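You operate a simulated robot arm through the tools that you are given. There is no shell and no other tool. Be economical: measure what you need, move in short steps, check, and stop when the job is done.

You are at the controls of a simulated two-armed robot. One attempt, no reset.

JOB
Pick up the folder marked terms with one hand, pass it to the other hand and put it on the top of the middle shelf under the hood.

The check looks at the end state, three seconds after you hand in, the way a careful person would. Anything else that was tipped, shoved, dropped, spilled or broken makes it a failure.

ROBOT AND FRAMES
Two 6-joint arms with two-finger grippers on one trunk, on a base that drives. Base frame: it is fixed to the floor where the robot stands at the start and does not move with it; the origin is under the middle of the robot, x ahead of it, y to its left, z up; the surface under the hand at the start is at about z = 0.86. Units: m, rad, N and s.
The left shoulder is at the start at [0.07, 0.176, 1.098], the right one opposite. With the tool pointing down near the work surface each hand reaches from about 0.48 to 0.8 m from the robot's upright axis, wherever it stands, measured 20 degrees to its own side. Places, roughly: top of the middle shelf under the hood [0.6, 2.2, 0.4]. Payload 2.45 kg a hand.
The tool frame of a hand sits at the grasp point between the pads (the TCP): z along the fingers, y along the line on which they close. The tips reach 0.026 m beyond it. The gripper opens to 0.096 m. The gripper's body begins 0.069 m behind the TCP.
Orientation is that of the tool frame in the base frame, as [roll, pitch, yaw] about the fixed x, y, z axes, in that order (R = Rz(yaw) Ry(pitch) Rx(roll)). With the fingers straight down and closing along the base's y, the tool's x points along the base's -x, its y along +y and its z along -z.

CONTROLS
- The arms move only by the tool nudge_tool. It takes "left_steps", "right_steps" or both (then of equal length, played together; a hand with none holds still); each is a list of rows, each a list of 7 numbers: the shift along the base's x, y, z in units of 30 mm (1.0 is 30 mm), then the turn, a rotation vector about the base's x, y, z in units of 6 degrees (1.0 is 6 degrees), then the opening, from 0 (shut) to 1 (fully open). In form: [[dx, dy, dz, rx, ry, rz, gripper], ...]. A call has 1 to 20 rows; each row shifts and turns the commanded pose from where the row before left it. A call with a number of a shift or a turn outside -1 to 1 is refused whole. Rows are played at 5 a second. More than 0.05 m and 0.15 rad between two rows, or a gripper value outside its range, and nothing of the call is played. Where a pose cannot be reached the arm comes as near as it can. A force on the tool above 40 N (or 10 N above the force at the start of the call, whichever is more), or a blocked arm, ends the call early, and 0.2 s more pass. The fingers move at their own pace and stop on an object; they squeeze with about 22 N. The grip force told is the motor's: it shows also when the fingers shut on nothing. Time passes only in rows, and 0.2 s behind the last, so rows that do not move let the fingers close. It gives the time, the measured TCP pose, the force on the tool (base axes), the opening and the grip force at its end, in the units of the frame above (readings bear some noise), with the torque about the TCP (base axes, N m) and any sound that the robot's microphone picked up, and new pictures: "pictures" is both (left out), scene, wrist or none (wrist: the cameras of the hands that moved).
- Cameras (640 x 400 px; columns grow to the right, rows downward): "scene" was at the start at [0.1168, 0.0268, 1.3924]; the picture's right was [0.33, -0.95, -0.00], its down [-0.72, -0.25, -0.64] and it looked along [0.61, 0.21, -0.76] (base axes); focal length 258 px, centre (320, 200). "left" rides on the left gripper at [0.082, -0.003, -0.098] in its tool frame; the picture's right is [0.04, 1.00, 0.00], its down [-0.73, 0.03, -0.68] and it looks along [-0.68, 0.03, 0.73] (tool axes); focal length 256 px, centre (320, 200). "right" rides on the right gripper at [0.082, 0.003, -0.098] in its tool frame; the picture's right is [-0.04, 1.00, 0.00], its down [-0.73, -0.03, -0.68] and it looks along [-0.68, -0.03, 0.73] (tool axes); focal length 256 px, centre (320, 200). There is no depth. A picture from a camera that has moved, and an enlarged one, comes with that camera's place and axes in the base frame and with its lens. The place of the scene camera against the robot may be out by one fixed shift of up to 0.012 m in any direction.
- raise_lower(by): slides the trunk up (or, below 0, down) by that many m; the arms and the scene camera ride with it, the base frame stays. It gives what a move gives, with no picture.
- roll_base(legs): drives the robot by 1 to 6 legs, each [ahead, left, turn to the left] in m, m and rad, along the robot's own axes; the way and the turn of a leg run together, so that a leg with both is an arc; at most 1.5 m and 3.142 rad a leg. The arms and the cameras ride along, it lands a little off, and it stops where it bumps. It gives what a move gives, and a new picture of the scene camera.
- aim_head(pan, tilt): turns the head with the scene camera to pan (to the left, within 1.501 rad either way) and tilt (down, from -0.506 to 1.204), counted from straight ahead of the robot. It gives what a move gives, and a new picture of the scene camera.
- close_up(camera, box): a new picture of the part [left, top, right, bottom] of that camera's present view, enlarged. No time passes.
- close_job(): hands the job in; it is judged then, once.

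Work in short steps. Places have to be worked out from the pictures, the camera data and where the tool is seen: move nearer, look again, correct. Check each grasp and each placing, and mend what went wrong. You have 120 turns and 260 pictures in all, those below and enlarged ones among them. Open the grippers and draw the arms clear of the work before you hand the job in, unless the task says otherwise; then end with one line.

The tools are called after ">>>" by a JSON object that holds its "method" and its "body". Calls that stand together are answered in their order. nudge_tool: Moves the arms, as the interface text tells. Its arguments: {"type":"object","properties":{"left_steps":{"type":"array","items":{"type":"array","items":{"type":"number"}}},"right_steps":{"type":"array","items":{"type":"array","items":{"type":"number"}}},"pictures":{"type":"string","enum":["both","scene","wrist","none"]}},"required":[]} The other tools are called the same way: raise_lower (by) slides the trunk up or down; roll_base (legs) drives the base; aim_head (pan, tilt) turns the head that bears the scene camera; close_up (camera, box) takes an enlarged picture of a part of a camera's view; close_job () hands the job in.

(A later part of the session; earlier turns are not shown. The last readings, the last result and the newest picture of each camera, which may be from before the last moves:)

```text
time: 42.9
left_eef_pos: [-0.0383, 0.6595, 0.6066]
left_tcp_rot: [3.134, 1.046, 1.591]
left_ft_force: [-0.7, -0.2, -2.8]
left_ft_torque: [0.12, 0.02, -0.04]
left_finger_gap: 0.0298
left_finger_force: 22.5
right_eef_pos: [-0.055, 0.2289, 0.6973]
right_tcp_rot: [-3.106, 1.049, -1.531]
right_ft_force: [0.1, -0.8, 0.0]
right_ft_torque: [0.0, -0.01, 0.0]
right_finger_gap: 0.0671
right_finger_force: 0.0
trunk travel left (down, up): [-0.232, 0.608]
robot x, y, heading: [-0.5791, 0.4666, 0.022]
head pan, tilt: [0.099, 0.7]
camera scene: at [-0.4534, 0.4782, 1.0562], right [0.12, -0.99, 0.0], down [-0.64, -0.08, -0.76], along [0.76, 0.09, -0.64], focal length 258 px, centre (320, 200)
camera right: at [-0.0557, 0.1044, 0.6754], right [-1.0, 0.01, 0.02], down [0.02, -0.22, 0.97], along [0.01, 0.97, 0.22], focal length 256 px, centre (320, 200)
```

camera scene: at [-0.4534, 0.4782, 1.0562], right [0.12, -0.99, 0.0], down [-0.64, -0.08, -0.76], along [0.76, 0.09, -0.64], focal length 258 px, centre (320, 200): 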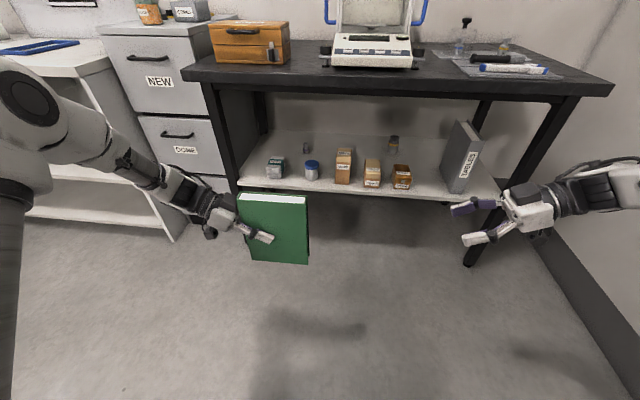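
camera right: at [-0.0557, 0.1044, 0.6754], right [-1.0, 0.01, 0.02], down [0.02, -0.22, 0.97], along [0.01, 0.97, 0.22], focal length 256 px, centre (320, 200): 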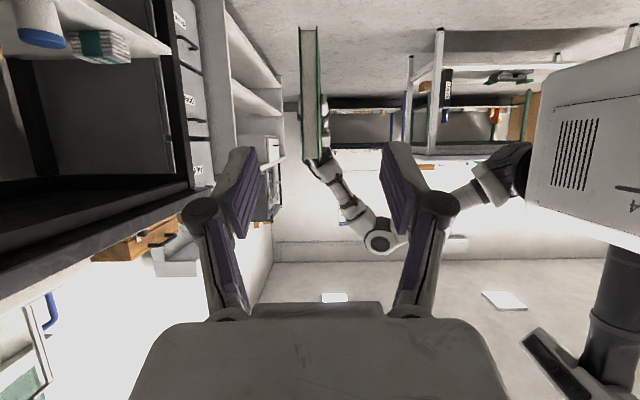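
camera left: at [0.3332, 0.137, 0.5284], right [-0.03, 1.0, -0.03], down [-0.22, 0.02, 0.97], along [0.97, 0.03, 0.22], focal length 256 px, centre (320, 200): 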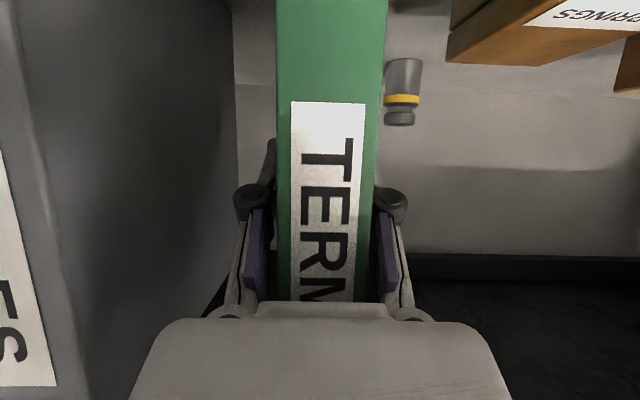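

Folder's fore-edge is at y≈0.566, x≈−0.038. I align x and z (0.662) and approach to y≈0.49.

>>> {"method": "nudge_tool", "body": {"right_steps": [[0.3, 0, -0.6, 0, 0.13, 0.16, 0.7], [0.3, 0, -0.6, 0, 0, 0, 0.7], [0, 0.8, 0, 0, 0, 0, 0.7], [0, 0.8, 0, 0, 0, 0, 0.7], [0, 0.8, 0, 0, 0, 0, 0.7], [0, 0.8, 0, 0, 0, 0, 0.7], [0, 0.8, 0, 0, 0, 0, 0.7], [0, 0.8, 0, 0, 0, 0, 0.7], [0, 0.8, 0, 0, 0, 0, 0.7], [0, 0.8, 0, 0, 0, 0, 0.7], [0, 0.8, 0, 0, 0, 0, 0.7], [0, 0.8, 0, 0, 0, 0, 0.7], [0, 0, 0, 0, 0, 0, 0.7]]}}

```text
time: 45.7
left_eef_pos: [-0.0381, 0.6598, 0.6069]
left_tcp_rot: [3.135, 1.047, 1.589]
left_ft_force: [-0.1, 0.1, -4.5]
left_ft_torque: [0.13, 0.01, 0.0]
left_finger_gap: 0.0297
left_finger_force: 22.1
right_eef_pos: [-0.0368, 0.4703, 0.6599]
right_tcp_rot: [-3.135, 1.048, -1.537]
right_ft_force: [-1.2, 0.4, -0.1]
right_ft_torque: [0.01, 0.04, 0.03]
right_finger_gap: 0.0671
right_finger_force: 0.0
trunk travel left (down, up): [-0.232, 0.608]
robot x, y, heading: [-0.584, 0.4671, 0.022]
head pan, tilt: [0.099, 0.7]
camera scene: at [-0.4533, 0.4783, 1.0562], right [0.12, -0.99, 0.0], down [-0.64, -0.08, -0.76], along [0.76, 0.09, -0.64], focal length 258 px, centre (320, 200)
camera right: at [-0.0362, 0.3457, 0.6373], right [-1.0, -0.01, 0.03], down [0.03, -0.22, 0.97], along [0.0, 0.97, 0.22], focal length 256 px, centre (320, 200)
```

scene: 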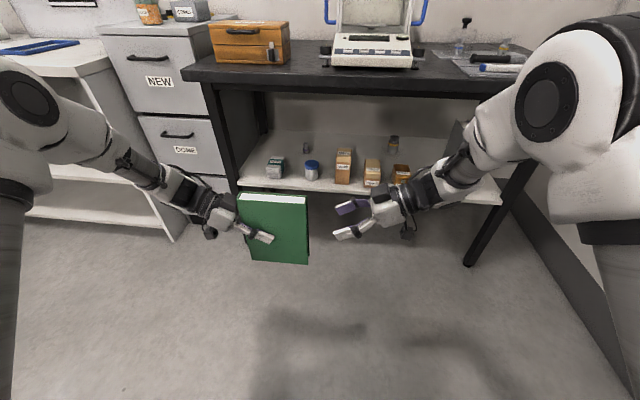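
right: 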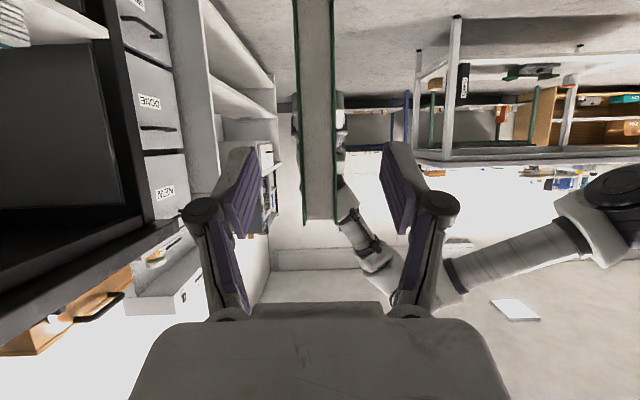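

Well centred. I advance to y≈0.61 and check.

>>> {"method": "nudge_tool", "body": {"right_steps": [[0, 0.77, 0, 0, 0, 0, 0.7], [0, 0.77, 0, 0, 0, 0, 0.7], [0, 0.77, 0, 0, 0, 0, 0.7], [0, 0.77, 0, 0, 0, 0, 0.7], [0, 0.77, 0, 0, 0, 0, 0.7], [0, 0.77, 0, 0, 0, 0, 0.7], [0, 0, 0, 0, 0, 0, 0.7]]}}

```text
time: 47.3
left_eef_pos: [-0.0383, 0.6601, 0.6058]
left_tcp_rot: [3.136, 1.045, 1.591]
left_ft_force: [11.6, 4.6, -11.9]
left_ft_torque: [0.61, 0.58, 1.15]
left_finger_gap: 0.0334
left_finger_force: 22.1
right_eef_pos: [0.0035, 0.5479, 0.6754]
right_tcp_rot: [-3.14, 1.096, -1.587]
right_ft_force: [-11.5, -5.2, 6.2]
right_ft_torque: [-0.05, 0.48, 0.33]
right_finger_gap: 0.0782
right_finger_force: 8.3
right hand out of reach, approached as far as the arm can: row 4, 5, 6
trunk travel left (down, up): [-0.232, 0.608]
robot x, y, heading: [-0.5806, 0.4637, 0.02]
head pan, tilt: [0.099, 0.7]
camera scene: at [-0.4533, 0.4784, 1.0562], right [0.12, -0.99, 0.0], down [-0.64, -0.08, -0.76], along [0.76, 0.09, -0.64], focal length 258 px, centre (320, 200)
camera right: at [-0.0024, 0.4258, 0.6475], right [-1.0, 0.03, 0.04], down [0.02, -0.27, 0.96], along [0.04, 0.96, 0.27], focal length 256 px, centre (320, 200)
```

scene: 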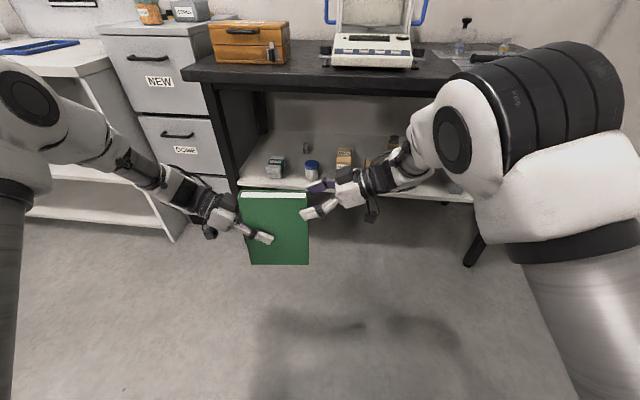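
right: 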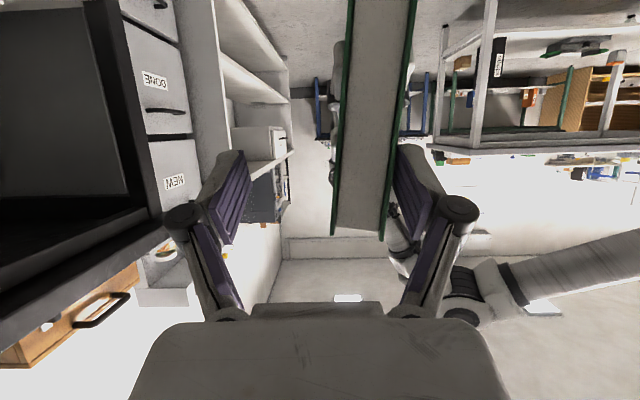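

The right arm ran out of reach and drifted in +x, pushing on the folder. I relieve the side push, retreat, and will instead bring the folder closer to the centre with the left hand.

>>> {"method": "nudge_tool", "body": {"right_steps": [[-0.3, -0.5, -0.1, 0, 0, 0, 0.75], [-0.3, -0.5, -0.1, 0, 0, 0, 0.75], [0, -0.8, 0, 0, 0, 0, 0.75], [0, -0.8, 0, 0, 0, 0, 0.75], [0, -0.8, 0, 0, 0, 0, 0.75], [0, -0.8, 0, 0, 0, 0, 0.75], [0, -0.8, 0, 0, 0, 0, 0.75], [0, 0, 0, 0, 0, 0, 0.7]]}}

```text
time: 49.1
left_eef_pos: [-0.0369, 0.6602, 0.6059]
left_tcp_rot: [3.136, 1.049, 1.592]
left_ft_force: [0.4, -0.7, -3.8]
left_ft_torque: [0.11, 0.01, 0.01]
left_finger_gap: 0.03
left_finger_force: 22.0
right_eef_pos: [-0.0255, 0.4183, 0.6566]
right_tcp_rot: [-3.135, 1.05, -1.537]
right_ft_force: [-0.9, 0.3, -0.5]
right_ft_torque: [0.0, -0.02, 0.03]
right_finger_gap: 0.0674
right_finger_force: 0.1
trunk travel left (down, up): [-0.232, 0.608]
robot x, y, heading: [-0.5818, 0.4637, 0.026]
head pan, tilt: [0.099, 0.7]
camera scene: at [-0.4533, 0.4784, 1.0562], right [0.12, -0.99, 0.0], down [-0.64, -0.08, -0.76], along [0.76, 0.09, -0.64], focal length 258 px, centre (320, 200)
camera right: at [-0.0259, 0.2933, 0.6341], right [-1.0, -0.01, 0.03], down [0.03, -0.22, 0.97], along [0.0, 0.97, 0.22], focal length 256 px, centre (320, 200)
```

scene: 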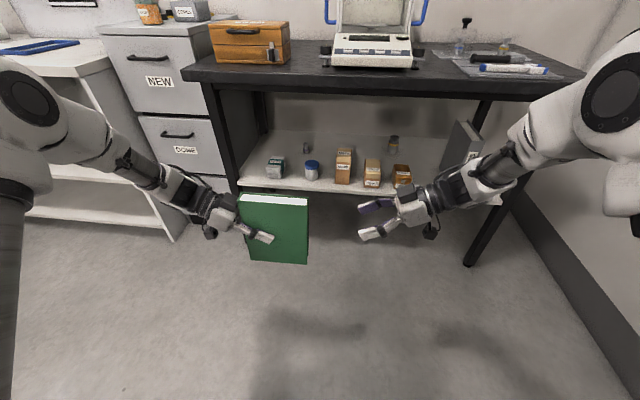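
right: 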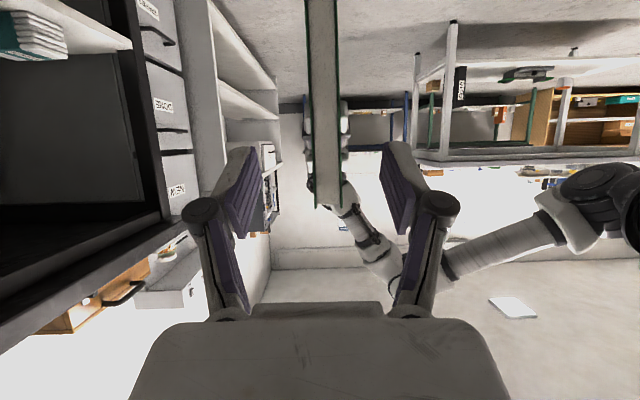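

Folder is undisturbed. I shift both hands 13 cm toward −y together, so the handover happens at the robot's centre.

>>> {"method": "nudge_tool", "body": {"left_steps": [[0, -0.54, 0, 0, 0, 0, 0], [0, -0.54, 0, 0, 0, 0, 0], [0, -0.54, 0, 0, 0, 0, 0], [0, -0.54, 0, 0, 0, 0, 0], [0, -0.54, 0, 0, 0, 0, 0], [0, -0.54, 0, 0, 0, 0, 0], [0, -0.54, 0, 0, 0, 0, 0], [0, -0.54, 0, 0, 0, 0, 0], [0, 0, 0, 0, 0, 0, 0]], "right_steps": [[-0.05, -0.6, 0, 0, 0, 0, 0.7], [-0.05, -0.6, 0, 0, 0, 0, 0.7], [-0.05, -0.6, 0, 0, 0, 0, 0.7], [-0.05, -0.6, 0, 0, 0, 0, 0.7], [-0.05, -0.6, 0, 0, 0, 0, 0.7], [-0.05, -0.6, 0, 0, 0, 0, 0.7], [-0.05, -0.6, 0, 0, 0, 0, 0.7], [-0.05, -0.6, 0, 0, 0, 0, 0.7], [0, 0, 0, 0, 0, 0, 0.7]]}}

```text
time: 51.1
left_eef_pos: [-0.0387, 0.5309, 0.6079]
left_tcp_rot: [3.134, 1.047, 1.59]
left_ft_force: [0.2, 0.0, -3.5]
left_ft_torque: [0.08, -0.02, 0.03]
left_finger_gap: 0.0299
left_finger_force: 22.2
right_eef_pos: [-0.0389, 0.2726, 0.6582]
right_tcp_rot: [-3.134, 1.049, -1.539]
right_ft_force: [-0.5, -0.5, -0.6]
right_ft_torque: [0.01, 0.0, -0.02]
right_finger_gap: 0.0673
right_finger_force: 0.1
trunk travel left (down, up): [-0.232, 0.608]
robot x, y, heading: [-0.5822, 0.4675, 0.019]
head pan, tilt: [0.099, 0.7]
camera scene: at [-0.4533, 0.4783, 1.0562], right [0.12, -0.99, 0.0], down [-0.64, -0.08, -0.76], along [0.76, 0.09, -0.64], focal length 258 px, centre (320, 200)
camera right: at [-0.0393, 0.1487, 0.6359], right [-1.0, -0.01, 0.03], down [0.03, -0.22, 0.97], along [0.0, 0.97, 0.22], focal length 256 px, centre (320, 200)
camera left: at [-0.0456, 0.6566, 0.585], right [1.0, 0.05, -0.03], down [0.02, 0.22, 0.97], along [0.05, -0.97, 0.22], focal length 256 px, centre (320, 200)
```

scene: 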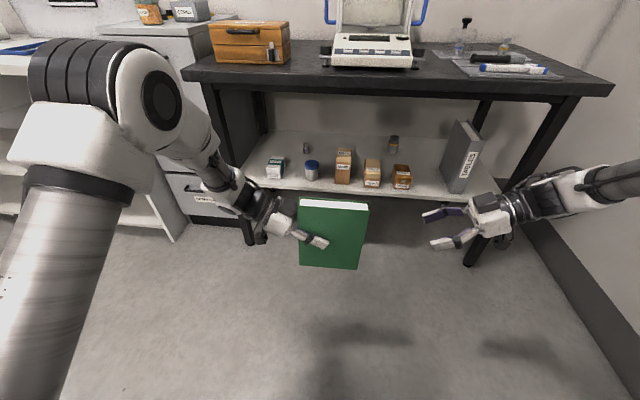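
right: 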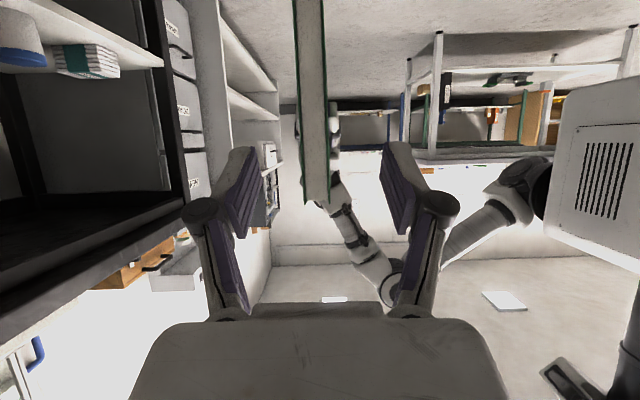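
left: 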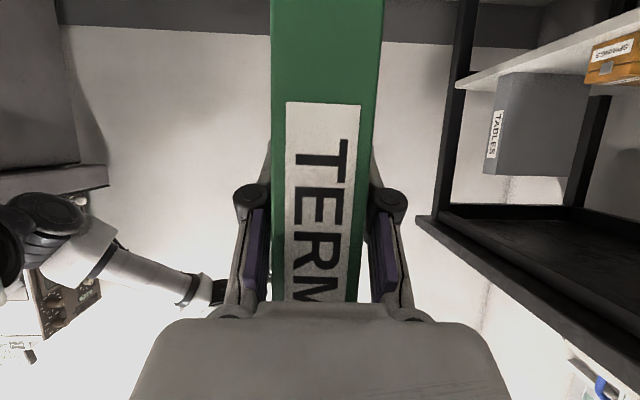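

Fore-edge now at y≈0.437, centred. I advance to y≈0.48.

>>> {"method": "nudge_tool", "body": {"right_steps": [[0, 0.77, 0, 0, 0, 0, 0.7], [0, 0.77, 0, 0, 0, 0, 0.7], [0, 0.77, 0, 0, 0, 0, 0.7], [0, 0.77, 0, 0, 0, 0, 0.7], [0, 0.77, 0, 0, 0, 0, 0.7], [0, 0.77, 0, 0, 0, 0, 0.7], [0, 0.77, 0, 0, 0, 0, 0.7], [0, 0.77, 0, 0, 0, 0, 0.7], [0, 0.77, 0, 0, 0, 0, 0.7], [0, 0, 0, 0, 0, 0, 0.7]]}}

```text
time: 53.1
left_eef_pos: [-0.0384, 0.5332, 0.6068]
left_tcp_rot: [3.14, 1.045, 1.599]
left_ft_force: [0.9, 10.9, -2.8]
left_ft_torque: [-1.08, 0.11, -0.06]
left_finger_gap: 0.0296
left_finger_force: 22.2
right_eef_pos: [-0.0417, 0.4798, 0.655]
right_tcp_rot: [-3.133, 1.051, -1.536]
right_ft_force: [-1.2, -12.1, -0.5]
right_ft_torque: [0.63, -0.04, 0.07]
right_finger_gap: 0.0671
right_finger_force: 0.1
trunk travel left (down, up): [-0.232, 0.608]
robot x, y, heading: [-0.5819, 0.4688, 0.019]
head pan, tilt: [0.099, 0.7]
stopped in row 10 (left hand): the force on the tool passed its limit at 71 N (the readings are from after the stop); the commanded pose is now the measured one
camera scene: at [-0.4532, 0.4781, 1.0562], right [0.12, -0.99, 0.0], down [-0.64, -0.08, -0.76], along [0.76, 0.09, -0.64], focal length 258 px, centre (320, 200)
camera right: at [-0.0401, 0.3546, 0.6344], right [-1.0, -0.01, 0.03], down [0.03, -0.22, 0.97], along [0.0, 0.97, 0.22], focal length 256 px, centre (320, 200)
```

scene: 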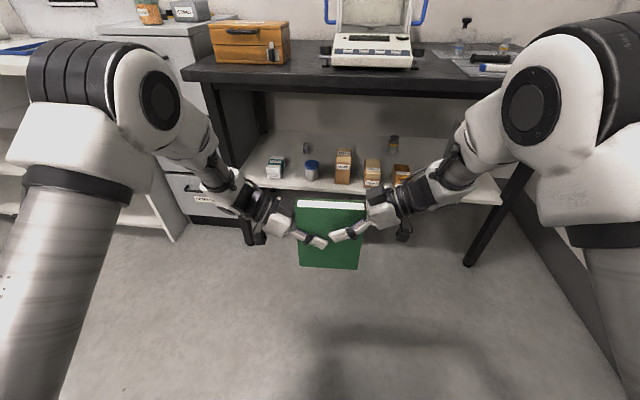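
right: 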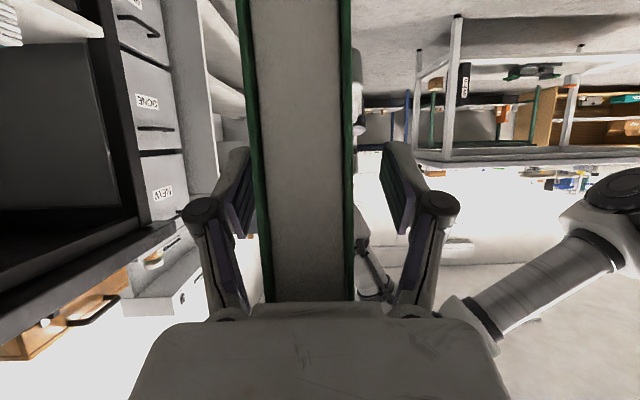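

The right palm just touched the folder's fore-edge (deep enough). I back off 8 mm, centre x by +6 mm, and close the right gripper.

>>> {"method": "nudge_tool", "body": {"right_steps": [[0.2, -0.3, 0, 0, 0, 0, 0.7], [0, 0, 0, 0, 0, 0, 0.7], [0, 0, 0, 0, 0, 0, 0.4], [0, 0, 0, 0, 0, 0, 0], [0, 0, 0, 0, 0, 0, 0], [0, 0, 0, 0, 0, 0, 0]]}}

```text
time: 54.5
left_eef_pos: [-0.0375, 0.533, 0.6053]
left_tcp_rot: [3.136, 1.046, 1.599]
left_ft_force: [31.0, 11.6, -17.1]
left_ft_torque: [0.03, 0.65, 1.01]
left_finger_gap: 0.0299
left_finger_force: 22.4
right_eef_pos: [-0.0358, 0.4716, 0.6592]
right_tcp_rot: [-3.136, 1.051, -1.538]
right_ft_force: [-30.8, -12.1, 13.4]
right_ft_torque: [0.25, 0.95, 0.98]
right_finger_gap: 0.03
right_finger_force: 21.6
trunk travel left (down, up): [-0.232, 0.608]
robot x, y, heading: [-0.5812, 0.4684, 0.02]
head pan, tilt: [0.099, 0.7]
camera scene: at [-0.4533, 0.4782, 1.0562], right [0.12, -0.99, 0.0], down [-0.64, -0.08, -0.76], along [0.76, 0.09, -0.64], focal length 258 px, centre (320, 200)
camera right: at [-0.0342, 0.3465, 0.6349], right [-1.0, -0.01, 0.03], down [0.03, -0.22, 0.97], along [0.0, 0.97, 0.22], focal length 256 px, centre (320, 200)
```

scene: 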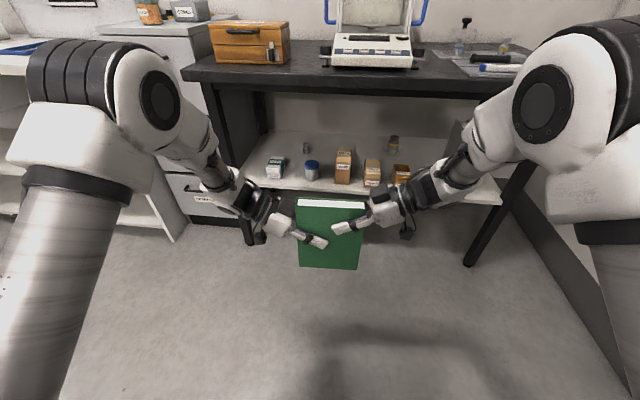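
right: 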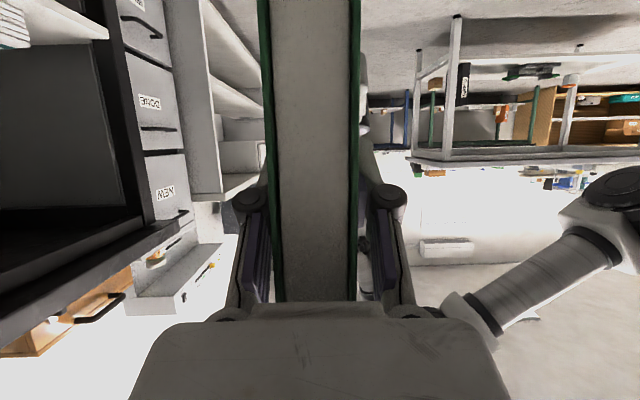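

Both grip; there is about 30 N of internal stress. I relieve it with a small right-hand shift before the left lets go.

>>> {"method": "nudge_tool", "body": {"right_steps": [[-0.08, -0.03, 0.04, 0, 0, 0, 0], [0, 0, 0, 0, 0, 0, 0]], "pictures": "none"}}

```text
time: 55.1
left_eef_pos: [-0.0386, 0.5318, 0.6074]
left_tcp_rot: [3.138, 1.048, 1.596]
left_ft_force: [19.9, -16.1, -7.8]
left_ft_torque: [0.48, 0.29, 0.55]
left_finger_gap: 0.03
left_finger_force: 21.5
right_eef_pos: [-0.0356, 0.4701, 0.6575]
right_tcp_rot: [-3.132, 1.05, -1.536]
right_ft_force: [-20.3, 16.7, 3.2]
right_ft_torque: [0.66, 0.76, 0.68]
right_finger_gap: 0.03
right_finger_force: 21.7
trunk travel left (down, up): [-0.232, 0.608]
robot x, y, heading: [-0.5831, 0.464, 0.021]
head pan, tilt: [0.099, 0.7]
```

Better; another small correction.

>>> {"method": "nudge_tool", "body": {"right_steps": [[-0.1, 0.018, 0, 0, 0, 0, 0], [0, 0, 0, 0, 0, 0, 0]], "pictures": "none"}}

```text
time: 55.7
left_eef_pos: [-0.0387, 0.5326, 0.6073]
left_tcp_rot: [3.141, 1.046, 1.598]
left_ft_force: [-7.2, -1.9, 6.9]
left_ft_torque: [-0.44, -0.04, -0.24]
left_finger_gap: 0.0298
left_finger_force: 22.2
right_eef_pos: [-0.0382, 0.4703, 0.6574]
right_tcp_rot: [-3.129, 1.048, -1.535]
right_ft_force: [6.2, 1.7, -6.5]
right_ft_torque: [0.03, -0.33, -0.2]
right_finger_gap: 0.0296
right_finger_force: 22.5
trunk travel left (down, up): [-0.232, 0.608]
robot x, y, heading: [-0.5829, 0.4645, 0.019]
head pan, tilt: [0.099, 0.7]
```

Stress is low now. I open the left gripper and withdraw it along +y.

>>> {"method": "nudge_tool", "body": {"left_steps": [[0, 0, 0, 0, 0, 0, 0.3], [0, 0, 0, 0, 0, 0, 0.7], [0, 0, 0, 0, 0, 0, 0.75], [0, 0.6, 0, 0, 0, 0, 0.75], [0, 0.6, 0, 0, 0, 0, 0.75], [0, 0.6, 0, 0, 0, 0, 0.75], [0, 0.6, 0, 0, 0, 0, 0.75], [0, 0.6, 0, 0, 0, 0, 0.75], [0, 0.6, 0, 0, 0, 0, 0.75], [0, 0.6, 0, 0, 0, 0, 0.75]]}}

```text
time: 57.9
left_eef_pos: [-0.0379, 0.6594, 0.6072]
left_tcp_rot: [3.139, 1.046, 1.599]
left_ft_force: [0.4, 0.6, 0.9]
left_ft_torque: [0.02, -0.01, -0.02]
left_finger_gap: 0.0721
left_finger_force: 0.0
right_eef_pos: [-0.0393, 0.4696, 0.6577]
right_tcp_rot: [-3.132, 1.05, -1.535]
right_ft_force: [0.2, -0.8, 0.4]
right_ft_torque: [-0.11, 0.01, -0.02]
right_finger_gap: 0.0296
right_finger_force: 21.9
trunk travel left (down, up): [-0.232, 0.608]
robot x, y, heading: [-0.5849, 0.4652, 0.023]
head pan, tilt: [0.099, 0.7]
camera scene: at [-0.4533, 0.4785, 1.0562], right [0.12, -0.99, 0.0], down [-0.64, -0.08, -0.76], along [0.76, 0.09, -0.64], focal length 258 px, centre (320, 200)
camera left: at [-0.0456, 0.7857, 0.5839], right [1.0, 0.05, -0.03], down [0.02, 0.22, 0.98], along [0.06, -0.97, 0.22], focal length 256 px, centre (320, 200)
```

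scene: 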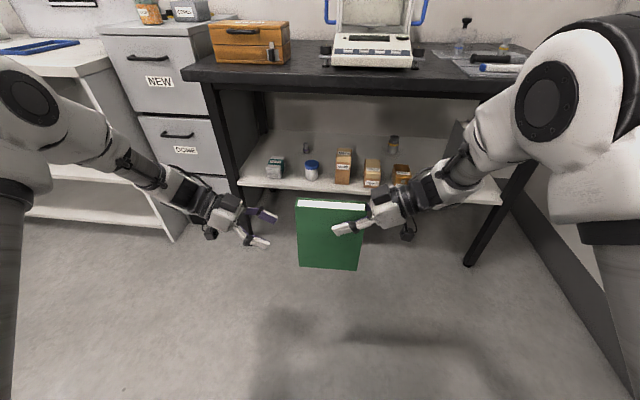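
left: 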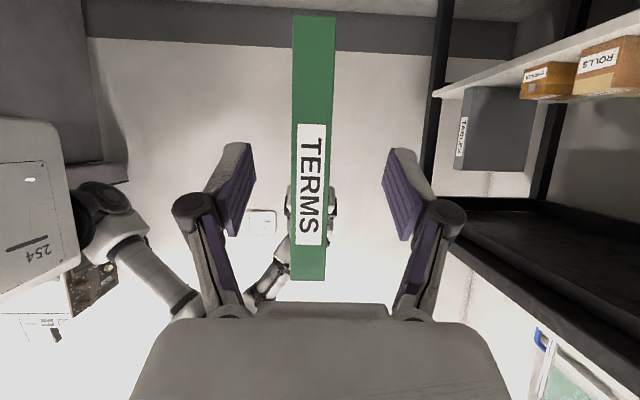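

Handover done: folder held by the right hand alone, steady. I now turn the right hand to point forward (folder fore-edge towards me) and tuck the left hand.

>>> {"method": "nudge_tool", "body": {"left_steps": [[-0.25, 0.2, 0, 0, 0, 1, 0.7], [-0.25, 0.2, 0, 0, 0, 1, 0.7], [-0.25, 0.2, 0, 0, 0, 1, 0.7], [-0.25, 0.2, 0, 0, 0, 1, 0.7], [-0.25, 0.2, 0, 0, 0, 1, 0.7], [-0.25, 0.2, 0, 0, 0, 1, 0.7], [-0.25, 0.2, 0, 0, 0, 1, 0.7], [-0.25, 0.2, 0, 0, 0, 1, 0.7], [-0.25, 0, 0, 0, 0, 1, 0.7], [-0.25, 0, 0, 0, 0, 1, 0.7], [-0.25, 0, 0, 0, 0, 1, 0.7], [-0.25, 0, 0, 0, 0, 1, 0.7], [-0.25, 0, 0, 0, 0, 1, 0.7], [-0.25, 0, 0, 0, 0, 1, 0.7], [-0.25, 0, 0, 0, 0, 1, 0.7]], "right_steps": [[0, -0.6, 0, 0, 0, -1, 0], [0, -0.6, 0, 0, 0, -1, 0], [0, -0.6, 0, 0, 0, -1, 0], [0, -0.6, 0, 0, 0, -1, 0], [0, -0.6, 0, 0, 0, -1, 0], [0, -0.6, 0, 0, 0, -1, 0], [0, -0.6, 0, 0, 0, -1, 0], [0, -0.6, 0, 0, 0, -1, 0], [0, -0.6, 0, 0, 0, -1, 0], [0, -0.6, 0, 0, 0, -1, 0], [0, -0.6, 0, 0, 0, -1, 0], [0, -0.6, 0, 0, 0, -1, 0], [0, -0.6, 0, 0, 0, -1, 0], [0, -0.6, 0, 0, 0, -1, 0], [0, -0.6, 0, 0, 0, -1, 0]]}}

```text
time: 61.1
left_eef_pos: [-0.0641, 0.7224, 0.5923]
left_tcp_rot: [3.137, 1.046, -3.113]
left_ft_force: [-0.2, -0.4, 0.7]
left_ft_torque: [0.02, -0.03, -0.03]
left_finger_gap: 0.067
left_finger_force: 0.1
left hand out of reach, approached as far as the arm can: row 10, 11, 12, 13, 14, 15
right_eef_pos: [-0.0375, 0.1984, 0.6575]
right_tcp_rot: [-3.132, 1.048, -3.108]
right_ft_force: [-0.3, 1.2, -4.0]
right_ft_torque: [-0.02, 0.16, 0.01]
right_finger_gap: 0.0298
right_finger_force: 21.9
trunk travel left (down, up): [-0.232, 0.608]
robot x, y, heading: [-0.581, 0.4606, 0.023]
head pan, tilt: [0.099, 0.7]
camera scene: at [-0.4533, 0.4775, 1.0562], right [0.12, -0.99, 0.0], down [-0.64, -0.08, -0.76], along [0.76, 0.09, -0.64], focal length 258 px, centre (320, 200)
camera right: at [-0.1641, 0.2002, 0.6355], right [0.0, 1.0, 0.03], down [-0.22, -0.03, 0.97], along [0.97, 0.0, 0.22], focal length 256 px, centre (320, 200)
camera left: at [-0.1894, 0.7163, 0.5699], right [-0.05, 1.0, -0.03], down [-0.22, 0.02, 0.98], along [0.97, 0.06, 0.22], focal length 256 px, centre (320, 200)
```

scene: 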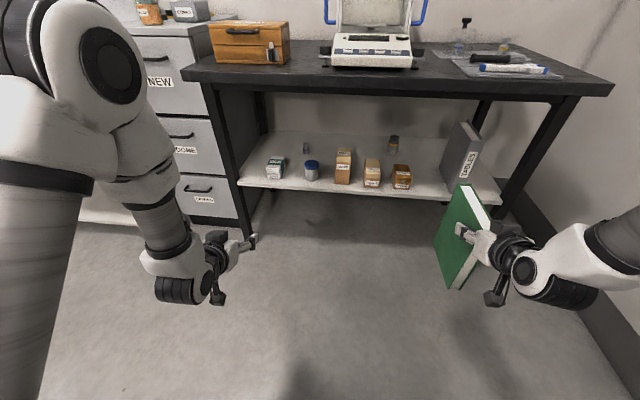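
right: 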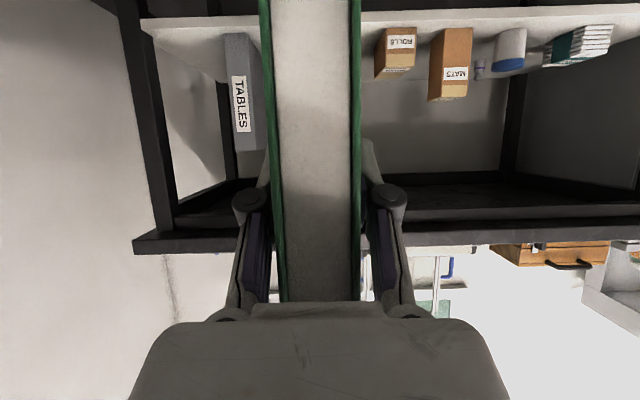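
left: 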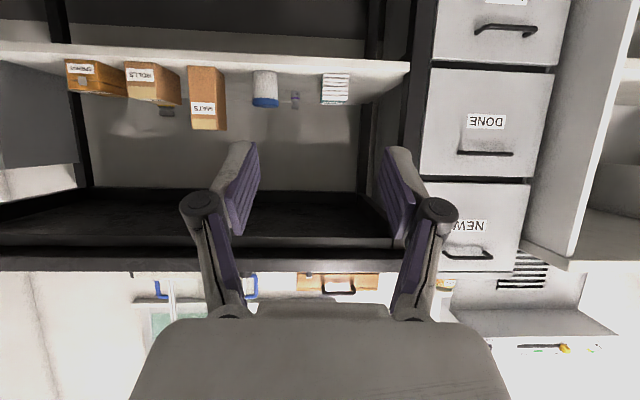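

Good. I turn the left tool down and tuck it, then look left towards the hood bench.

>>> {"method": "nudge_tool", "body": {"left_steps": [[-0.5, 0, 0.2, 0, 1, 0, 0.7], [-0.5, 0, 0.2, 0, 1, 0, 0.7], [-0.5, 0, 0.2, 0, 1, 0, 0.7], [-0.5, 0, 0.2, 0, 1, 0, 0.7], [-0.5, 0, 0.2, 0, 1, 0, 0.7], [-0.5, 0, 0.2, 0, 1, 0, 0.7], [-0.5, 0, 0.2, 0, 1, 0, 0.7], [-0.5, 0, 0.2, 0, 1, 0, 0.7], [0, 0, 0, 0, 1, 0, 0.7], [0, 0, 0, 0, 1, 0, 0.7]], "pictures": "none"}}

>>> {"method": "aim_head", "body": {"pan": 1.45, "tilt": 0.35}}

>>> {"method": "aim_head", "body": {"pan": 0.8, "tilt": 0.35}}

```text
time: 63.3
left_eef_pos: [-0.1785, 0.7231, 0.6387]
left_tcp_rot: [3.115, -0.004, -3.128]
left_ft_force: [-0.6, 0.5, 0.5]
left_ft_torque: [0.0, -0.02, -0.02]
left_finger_gap: 0.0672
left_finger_force: 0.1
left hand out of reach, approached as far as the arm can: row 1
right_eef_pos: [-0.038, 0.2, 0.657]
right_tcp_rot: [-3.13, 1.049, -3.106]
right_ft_force: [-0.7, 0.5, -4.3]
right_ft_torque: [0.0, 0.15, -0.02]
right_finger_gap: 0.0299
right_finger_force: 22.0
trunk travel left (down, up): [-0.232, 0.608]
robot x, y, heading: [-0.584, 0.4632, 0.025]
head pan, tilt: [0.099, 0.7]
```

```text
time: 64.8
left_eef_pos: [-0.1765, 0.7233, 0.6394]
left_tcp_rot: [3.112, -0.002, -3.128]
left_ft_force: [-0.6, 1.5, -0.6]
left_ft_torque: [0.02, 0.02, 0.02]
left_finger_gap: 0.0673
left_finger_force: 0.0
right_eef_pos: [-0.0393, 0.1995, 0.6572]
right_tcp_rot: [-3.132, 1.051, -3.107]
right_ft_force: [0.0, 0.4, -3.9]
right_ft_torque: [-0.01, 0.15, 0.01]
right_finger_gap: 0.0299
right_finger_force: 22.2
trunk travel left (down, up): [-0.232, 0.608]
robot x, y, heading: [-0.5813, 0.4669, 0.026]
head pan, tilt: [1.45, 0.351]
camera scene: at [-0.5283, 0.5605, 1.0876], right [0.99, -0.1, 0.0], down [-0.04, -0.34, -0.94], along [0.09, 0.93, -0.34], focal length 258 px, centre (320, 200)
```

scene: 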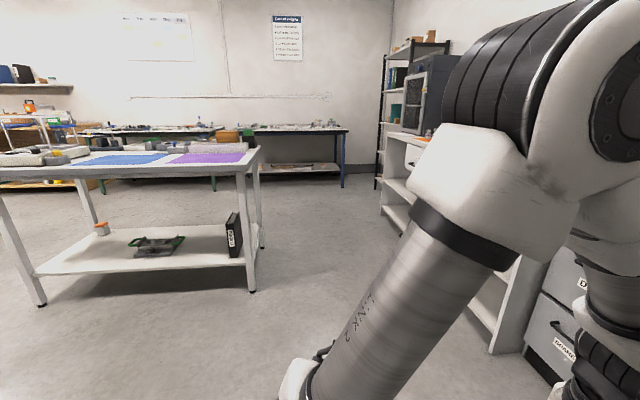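

```text
time: 65.9
left_eef_pos: [-0.1782, 0.7234, 0.6375]
left_tcp_rot: [3.114, -0.001, -3.129]
left_ft_force: [-0.5, 0.3, 0.0]
left_ft_torque: [0.01, 0.04, 0.01]
left_finger_gap: 0.0672
left_finger_force: 0.1
right_eef_pos: [-0.038, 0.2, 0.658]
right_tcp_rot: [-3.132, 1.051, -3.107]
right_ft_force: [-0.7, -0.5, -3.2]
right_ft_torque: [-0.01, 0.17, -0.01]
right_finger_gap: 0.0298
right_finger_force: 22.2
trunk travel left (down, up): [-0.232, 0.608]
robot x, y, heading: [-0.5834, 0.4649, 0.027]
head pan, tilt: [0.799, 0.351]
camera scene: at [-0.4742, 0.5359, 1.0876], right [0.73, -0.68, 0.0], down [-0.23, -0.25, -0.94], along [0.64, 0.69, -0.34], focal length 258 px, centre (320, 200)
```

scene: 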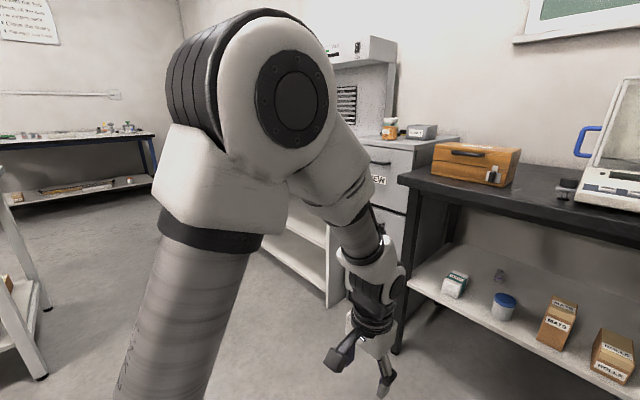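

Bench front ≈ x 0.37, starting at y≈1.38; a side table's leg stands at about (−0.84, 1.93). I drive left along x≈−0.45 in two stages.

>>> {"method": "roll_base", "body": {"legs": [[0.12, 0.0, -0.025], [0, 1.0, 0]]}}

>>> {"method": "aim_head", "body": {"pan": 1.45, "tilt": 0.6}}

```text
time: 71.8
left_eef_pos: [-0.0292, 1.6929, 0.6384]
left_tcp_rot: [3.114, -0.002, 3.109]
left_ft_force: [1.1, 1.1, -0.1]
left_ft_torque: [-0.02, -0.02, 0.01]
left_finger_gap: 0.067
left_finger_force: 0.0
right_eef_pos: [0.0867, 1.1619, 0.6576]
right_tcp_rot: [-3.133, 1.051, 3.133]
right_ft_force: [-0.4, -1.1, -3.7]
right_ft_torque: [0.01, 0.15, -0.03]
right_finger_gap: 0.0298
right_finger_force: 22.1
trunk travel left (down, up): [-0.232, 0.608]
robot x, y, heading: [-0.4431, 1.4519, -0.027]
head pan, tilt: [0.799, 0.351]
camera scene: at [-0.3345, 1.5176, 1.0876], right [0.7, -0.71, 0.0], down [-0.25, -0.24, -0.94], along [0.67, 0.66, -0.34], focal length 258 px, centre (320, 200)
```

scene: 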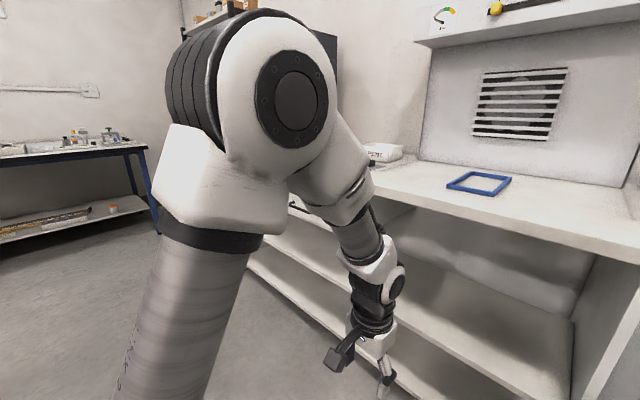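

```text
time: 72.9
left_eef_pos: [-0.0304, 1.6928, 0.639]
left_tcp_rot: [3.115, -0.002, 3.111]
left_ft_force: [0.0, -0.1, -0.1]
left_ft_torque: [0.0, 0.01, -0.01]
left_finger_gap: 0.0672
left_finger_force: 0.1
right_eef_pos: [0.0868, 1.1628, 0.6574]
right_tcp_rot: [-3.131, 1.051, 3.133]
right_ft_force: [0.5, -0.3, -3.6]
right_ft_torque: [-0.02, 0.12, -0.02]
right_finger_gap: 0.0297
right_finger_force: 22.4
trunk travel left (down, up): [-0.232, 0.608]
robot x, y, heading: [-0.4424, 1.4512, -0.027]
head pan, tilt: [1.45, 0.6]
camera scene: at [-0.3882, 1.5396, 1.0649], right [0.99, -0.14, 0.0], down [-0.08, -0.56, -0.83], along [0.12, 0.82, -0.56], focal length 258 px, centre (320, 200)
```

scene: 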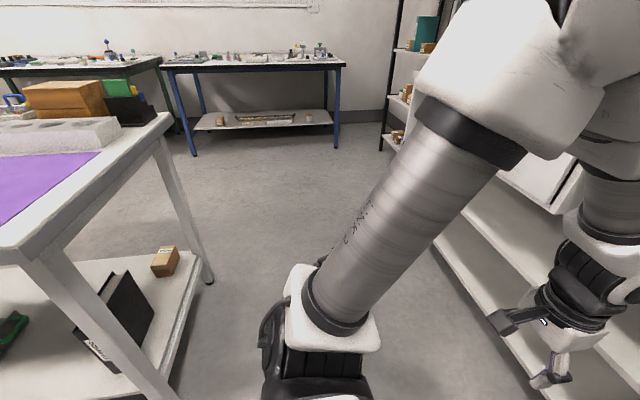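

The side table's edge is around x≈−0.78. I move 8 cm ahead for margin, correct heading, and continue left 1.0 m.

>>> {"method": "roll_base", "body": {"legs": [[0.08, 0.0, 0.027], [0, 0.5, 0], [0, 0.5, 0]]}}

>>> {"method": "aim_head", "body": {"pan": -0.3, "tilt": 0.5}}

```text
time: 79.0
left_eef_pos: [0.0478, 2.7092, 0.6387]
left_tcp_rot: [3.116, -0.002, 3.119]
left_ft_force: [0.6, -1.0, -0.4]
left_ft_torque: [-0.03, 0.01, 0.01]
left_finger_gap: 0.0671
left_finger_force: 0.0
right_eef_pos: [0.1692, 2.1806, 0.6578]
right_tcp_rot: [-3.131, 1.051, -3.141]
right_ft_force: [0.8, 0.6, -3.8]
right_ft_torque: [0.0, 0.13, 0.0]
right_finger_gap: 0.0299
right_finger_force: 22.1
trunk travel left (down, up): [-0.232, 0.608]
robot x, y, heading: [-0.3647, 2.4662, -0.016]
head pan, tilt: [1.45, 0.6]
camera scene: at [-0.309, 2.5534, 1.0648], right [0.99, -0.14, 0.0], down [-0.08, -0.56, -0.82], along [0.11, 0.82, -0.57], focal length 258 px, centre (320, 200)
```

scene: 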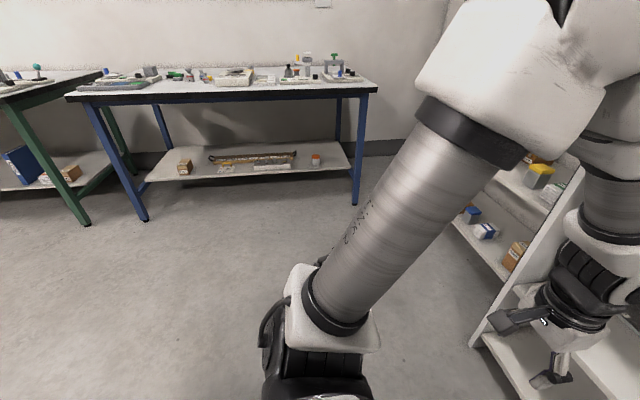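

```text
time: 80.8
left_eef_pos: [0.0482, 2.708, 0.6388]
left_tcp_rot: [3.113, -0.002, 3.119]
left_ft_force: [0.0, 0.7, -0.6]
left_ft_torque: [0.0, -0.01, 0.03]
left_finger_gap: 0.0672
left_finger_force: 0.1
right_eef_pos: [0.1685, 2.1801, 0.6588]
right_tcp_rot: [-3.131, 1.049, -3.141]
right_ft_force: [-0.7, 0.9, -3.9]
right_ft_torque: [0.0, 0.17, -0.02]
right_finger_gap: 0.0299
right_finger_force: 21.8
trunk travel left (down, up): [-0.232, 0.608]
robot x, y, heading: [-0.3641, 2.4656, -0.019]
head pan, tilt: [-0.3, 0.499]
camera scene: at [-0.2344, 2.4372, 1.0739], right [-0.31, -0.95, 0.0], down [-0.46, 0.15, -0.88], along [0.83, -0.27, -0.48], focal length 258 px, centre (320, 200)
```

scene: 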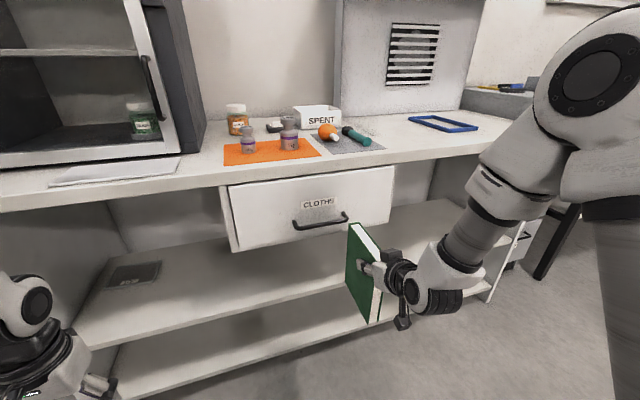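

The shelf is clear, but the CLOTHS drawer (bottom ≈0.60, y 1.98–2.5) is too low for the upright folder, so I'll place it right of the drawer, at y≈1.75. I drive right 0.42 m.

>>> {"method": "roll_base", "body": {"legs": [[0, -0.42, 0.018]]}}

>>> {"method": "raise_lower", "body": {"by": -0.04}}

>>> {"method": "aim_head", "body": {"pan": -0.2, "tilt": 0.6}}

>>> {"method": "close_up", "body": {"camera": "right", "box": [0, 0, 640, 400]}}

>>> {"method": "close_up", "body": {"camera": "left", "box": [0, 0, 640, 400]}}

```text
time: 83.3
left_eef_pos: [0.0415, 2.3066, 0.6392]
left_tcp_rot: [3.113, -0.001, 3.131]
left_ft_force: [0.1, -0.1, 0.9]
left_ft_torque: [0.03, 0.03, 0.01]
left_finger_gap: 0.0671
left_finger_force: 0.2
right_eef_pos: [0.169, 1.7798, 0.657]
right_tcp_rot: [-3.134, 1.05, -3.13]
right_ft_force: [-0.7, 0.5, -3.9]
right_ft_torque: [-0.02, 0.12, 0.01]
right_finger_gap: 0.0296
right_finger_force: 21.7
trunk travel left (down, up): [-0.232, 0.608]
robot x, y, heading: [-0.3703, 2.0589, -0.004]
head pan, tilt: [-0.3, 0.499]
camera scene: at [-0.2376, 2.0317, 1.0739], right [-0.3, -0.95, 0.0], down [-0.46, 0.14, -0.88], along [0.84, -0.26, -0.48], focal length 258 px, centre (320, 200)
```

scene: 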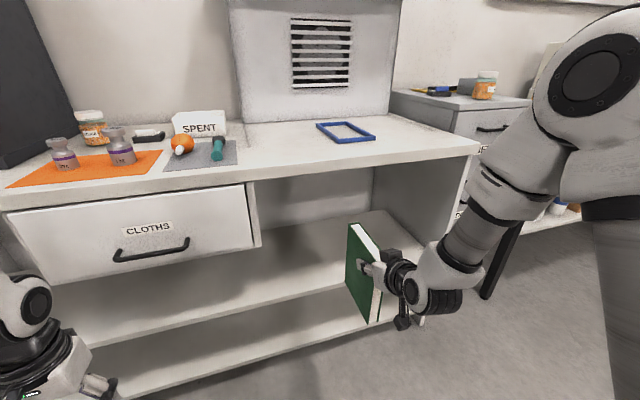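

```text
time: 84.2
left_eef_pos: [0.0409, 2.3078, 0.6]
left_tcp_rot: [3.114, 0.0, 3.132]
left_ft_force: [-0.1, 0.0, -0.1]
left_ft_torque: [0.0, 0.02, -0.03]
left_finger_gap: 0.0673
left_finger_force: 0.1
right_eef_pos: [0.1689, 1.7788, 0.6176]
right_tcp_rot: [-3.131, 1.05, -3.13]
right_ft_force: [-0.7, 0.1, -3.5]
right_ft_torque: [0.02, 0.18, 0.0]
right_finger_gap: 0.0293
right_finger_force: 21.9
trunk travel left (down, up): [-0.192, 0.648]
robot x, y, heading: [-0.3704, 2.0596, -0.002]
head pan, tilt: [-0.3, 0.499]
```

```text
time: 84.8
left_eef_pos: [0.0415, 2.307, 0.5984]
left_tcp_rot: [3.114, -0.001, 3.132]
left_ft_force: [1.7, 0.4, -0.1]
left_ft_torque: [0.02, 0.0, 0.01]
left_finger_gap: 0.0671
left_finger_force: 0.1
right_eef_pos: [0.1699, 1.7811, 0.6174]
right_tcp_rot: [-3.132, 1.049, -3.13]
right_ft_force: [-0.2, -0.3, -4.1]
right_ft_torque: [0.0, 0.14, 0.0]
right_finger_gap: 0.03
right_finger_force: 21.8
trunk travel left (down, up): [-0.192, 0.648]
robot x, y, heading: [-0.3721, 2.0579, -0.002]
head pan, tilt: [-0.201, 0.6]
camera scene: at [-0.238, 2.0414, 1.0249], right [-0.2, -0.98, 0.0], down [-0.55, 0.11, -0.82], along [0.81, -0.17, -0.57], focal length 258 px, centre (320, 200)
```

scene: 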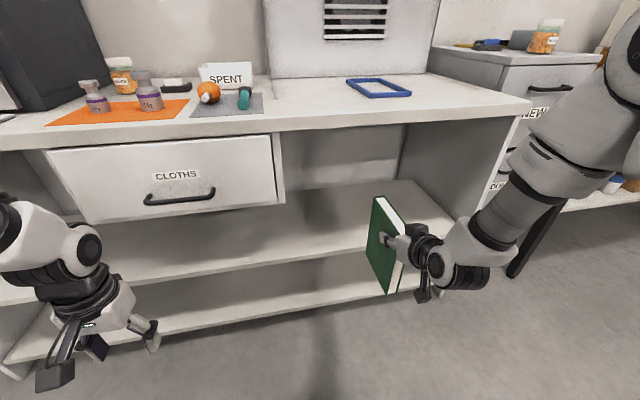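

```text
1.00 times, centred on (320, 200) of right (not enlarged: the box is as wide or as high as the picture)
camera zoom: at [0.0429, 1.7837, 0.5956], right [0.02, 1.0, 0.03], down [-0.22, -0.03, 0.97], along [0.97, -0.02, 0.22], focal length 256 px, centre (320, 200)
```

zoom: 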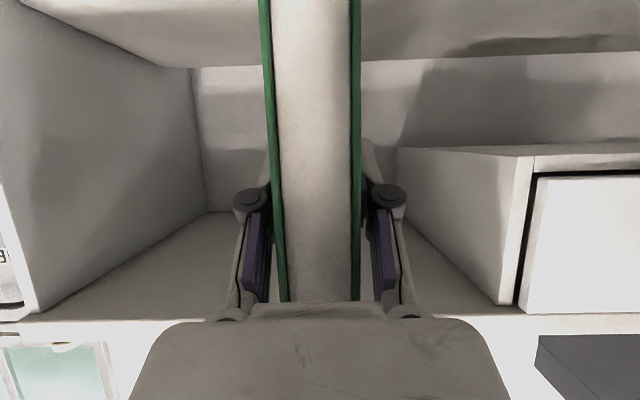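

```text
1.00 times, centred on (320, 200) of left (not enlarged: the box is as wide or as high as the picture)
camera zoom: at [-0.0399, 2.3023, 0.696], right [-0.03, 1.0, 0.03], down [0.73, 0.0, 0.68], along [0.68, 0.04, -0.73], focal length 256 px, centre (320, 200)
```

zoom: 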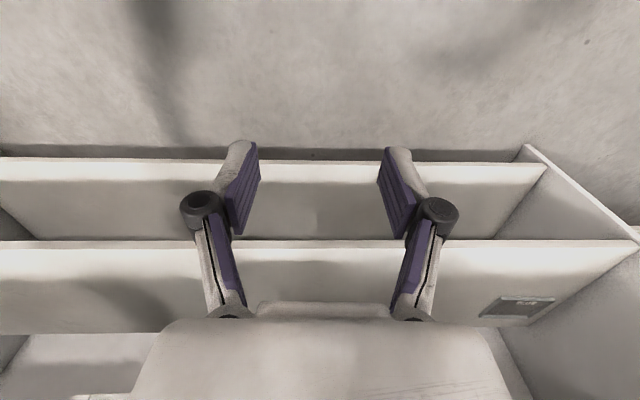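

Shelf top ≈0.395; right compartment y≈1.4–1.98 is free. I check the folder's tilt in close-up before entering.

>>> {"method": "close_up", "body": {"camera": "scene", "box": [330, 170, 490, 310]}}

```text
2.86 times, centred on (410, 240) of scene
camera zoom: at [-0.238, 2.0414, 1.0249], right [-0.2, -0.98, 0.0], down [-0.55, 0.11, -0.82], along [0.81, -0.17, -0.57], focal length 736 px, centre (63, 86)
```

zoom: 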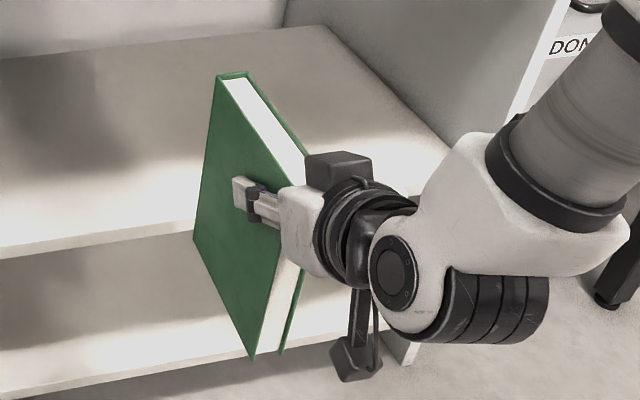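

Folder is upright: bottom z≈0.459, spine x≈0.267, fore-edge x≈0.118. I drive ahead 0.15 m (left hand stays clear of the drawer), then extend the right arm 0.13 m.

>>> {"method": "roll_base", "body": {"legs": [[0.15, 0, 0]]}}

>>> {"method": "nudge_tool", "body": {"right_steps": [[0.55, 0, 0, 0, 0, 0, 0], [0.55, 0, 0, 0, 0, 0, 0], [0.55, 0, 0, 0, 0, 0, 0], [0.55, 0, 0, 0, 0, 0, 0], [0.55, 0, 0, 0, 0, 0, 0], [0.55, 0, 0, 0, 0, 0, 0], [0.55, 0, 0, 0, 0, 0, 0], [0.55, 0, 0, 0, 0, 0, 0], [0, 0, 0, 0, 0, 0, 0]]}}

```text
time: 86.2
left_eef_pos: [0.1942, 2.3063, 0.5983]
left_tcp_rot: [3.114, -0.002, 3.131]
left_ft_force: [0.0, -0.3, 0.5]
left_ft_torque: [0.03, -0.01, 0.03]
left_finger_gap: 0.0671
left_finger_force: 0.0
right_eef_pos: [0.3205, 1.7795, 0.6179]
right_tcp_rot: [-3.131, 1.047, -3.131]
right_ft_force: [0.7, 0.3, -3.9]
right_ft_torque: [0.0, 0.15, -0.03]
right_finger_gap: 0.0302
right_finger_force: 22.8
trunk travel left (down, up): [-0.192, 0.648]
robot x, y, heading: [-0.2168, 2.0585, -0.002]
head pan, tilt: [-0.201, 0.6]
camera scene: at [-0.0853, 2.0408, 1.0247], right [-0.2, -0.98, 0.0], down [-0.55, 0.11, -0.82], along [0.81, -0.17, -0.57], focal length 258 px, centre (320, 200)
```

scene: 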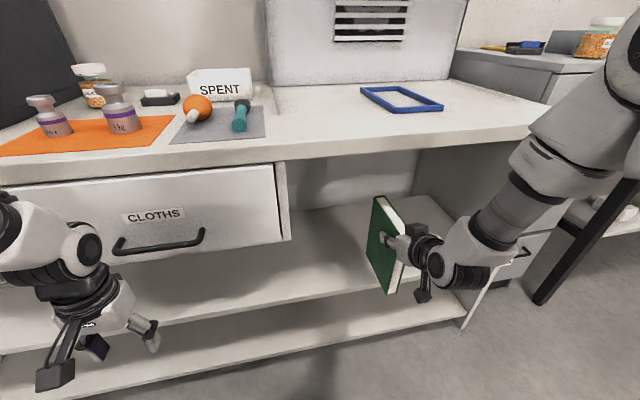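

```text
time: 88.2
left_eef_pos: [0.1944, 2.3061, 0.5994]
left_tcp_rot: [3.114, -0.002, 3.133]
left_ft_force: [0.6, -1.2, -0.3]
left_ft_torque: [-0.02, -0.02, 0.01]
left_finger_gap: 0.067
left_finger_force: 0.0
right_eef_pos: [0.4521, 1.7801, 0.6182]
right_tcp_rot: [-3.131, 1.049, -3.131]
right_ft_force: [-0.4, 0.0, -4.2]
right_ft_torque: [-0.01, 0.13, 0.01]
right_finger_gap: 0.0294
right_finger_force: 22.0
trunk travel left (down, up): [-0.192, 0.648]
robot x, y, heading: [-0.2198, 2.0553, -0.001]
head pan, tilt: [-0.201, 0.6]
camera scene: at [-0.0858, 2.0409, 1.0248], right [-0.2, -0.98, 0.0], down [-0.55, 0.11, -0.82], along [0.81, -0.17, -0.57], focal length 258 px, centre (320, 200)
camera right: at [0.3266, 1.7843, 0.5964], right [0.02, 1.0, 0.03], down [-0.22, -0.02, 0.97], along [0.97, -0.02, 0.22], focal length 256 px, centre (320, 200)
```

scene: 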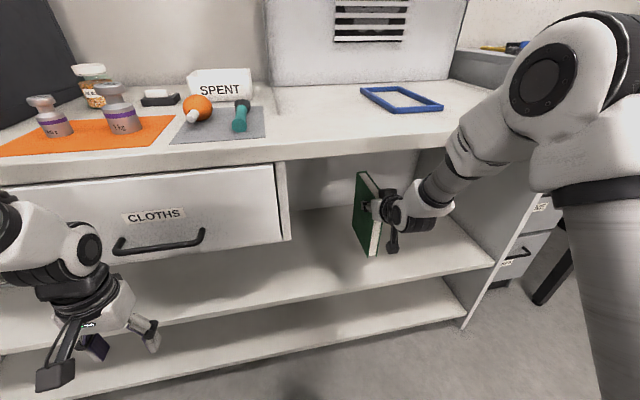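
right: 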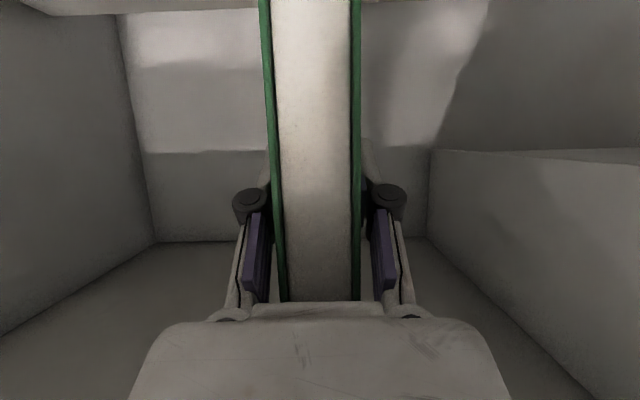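

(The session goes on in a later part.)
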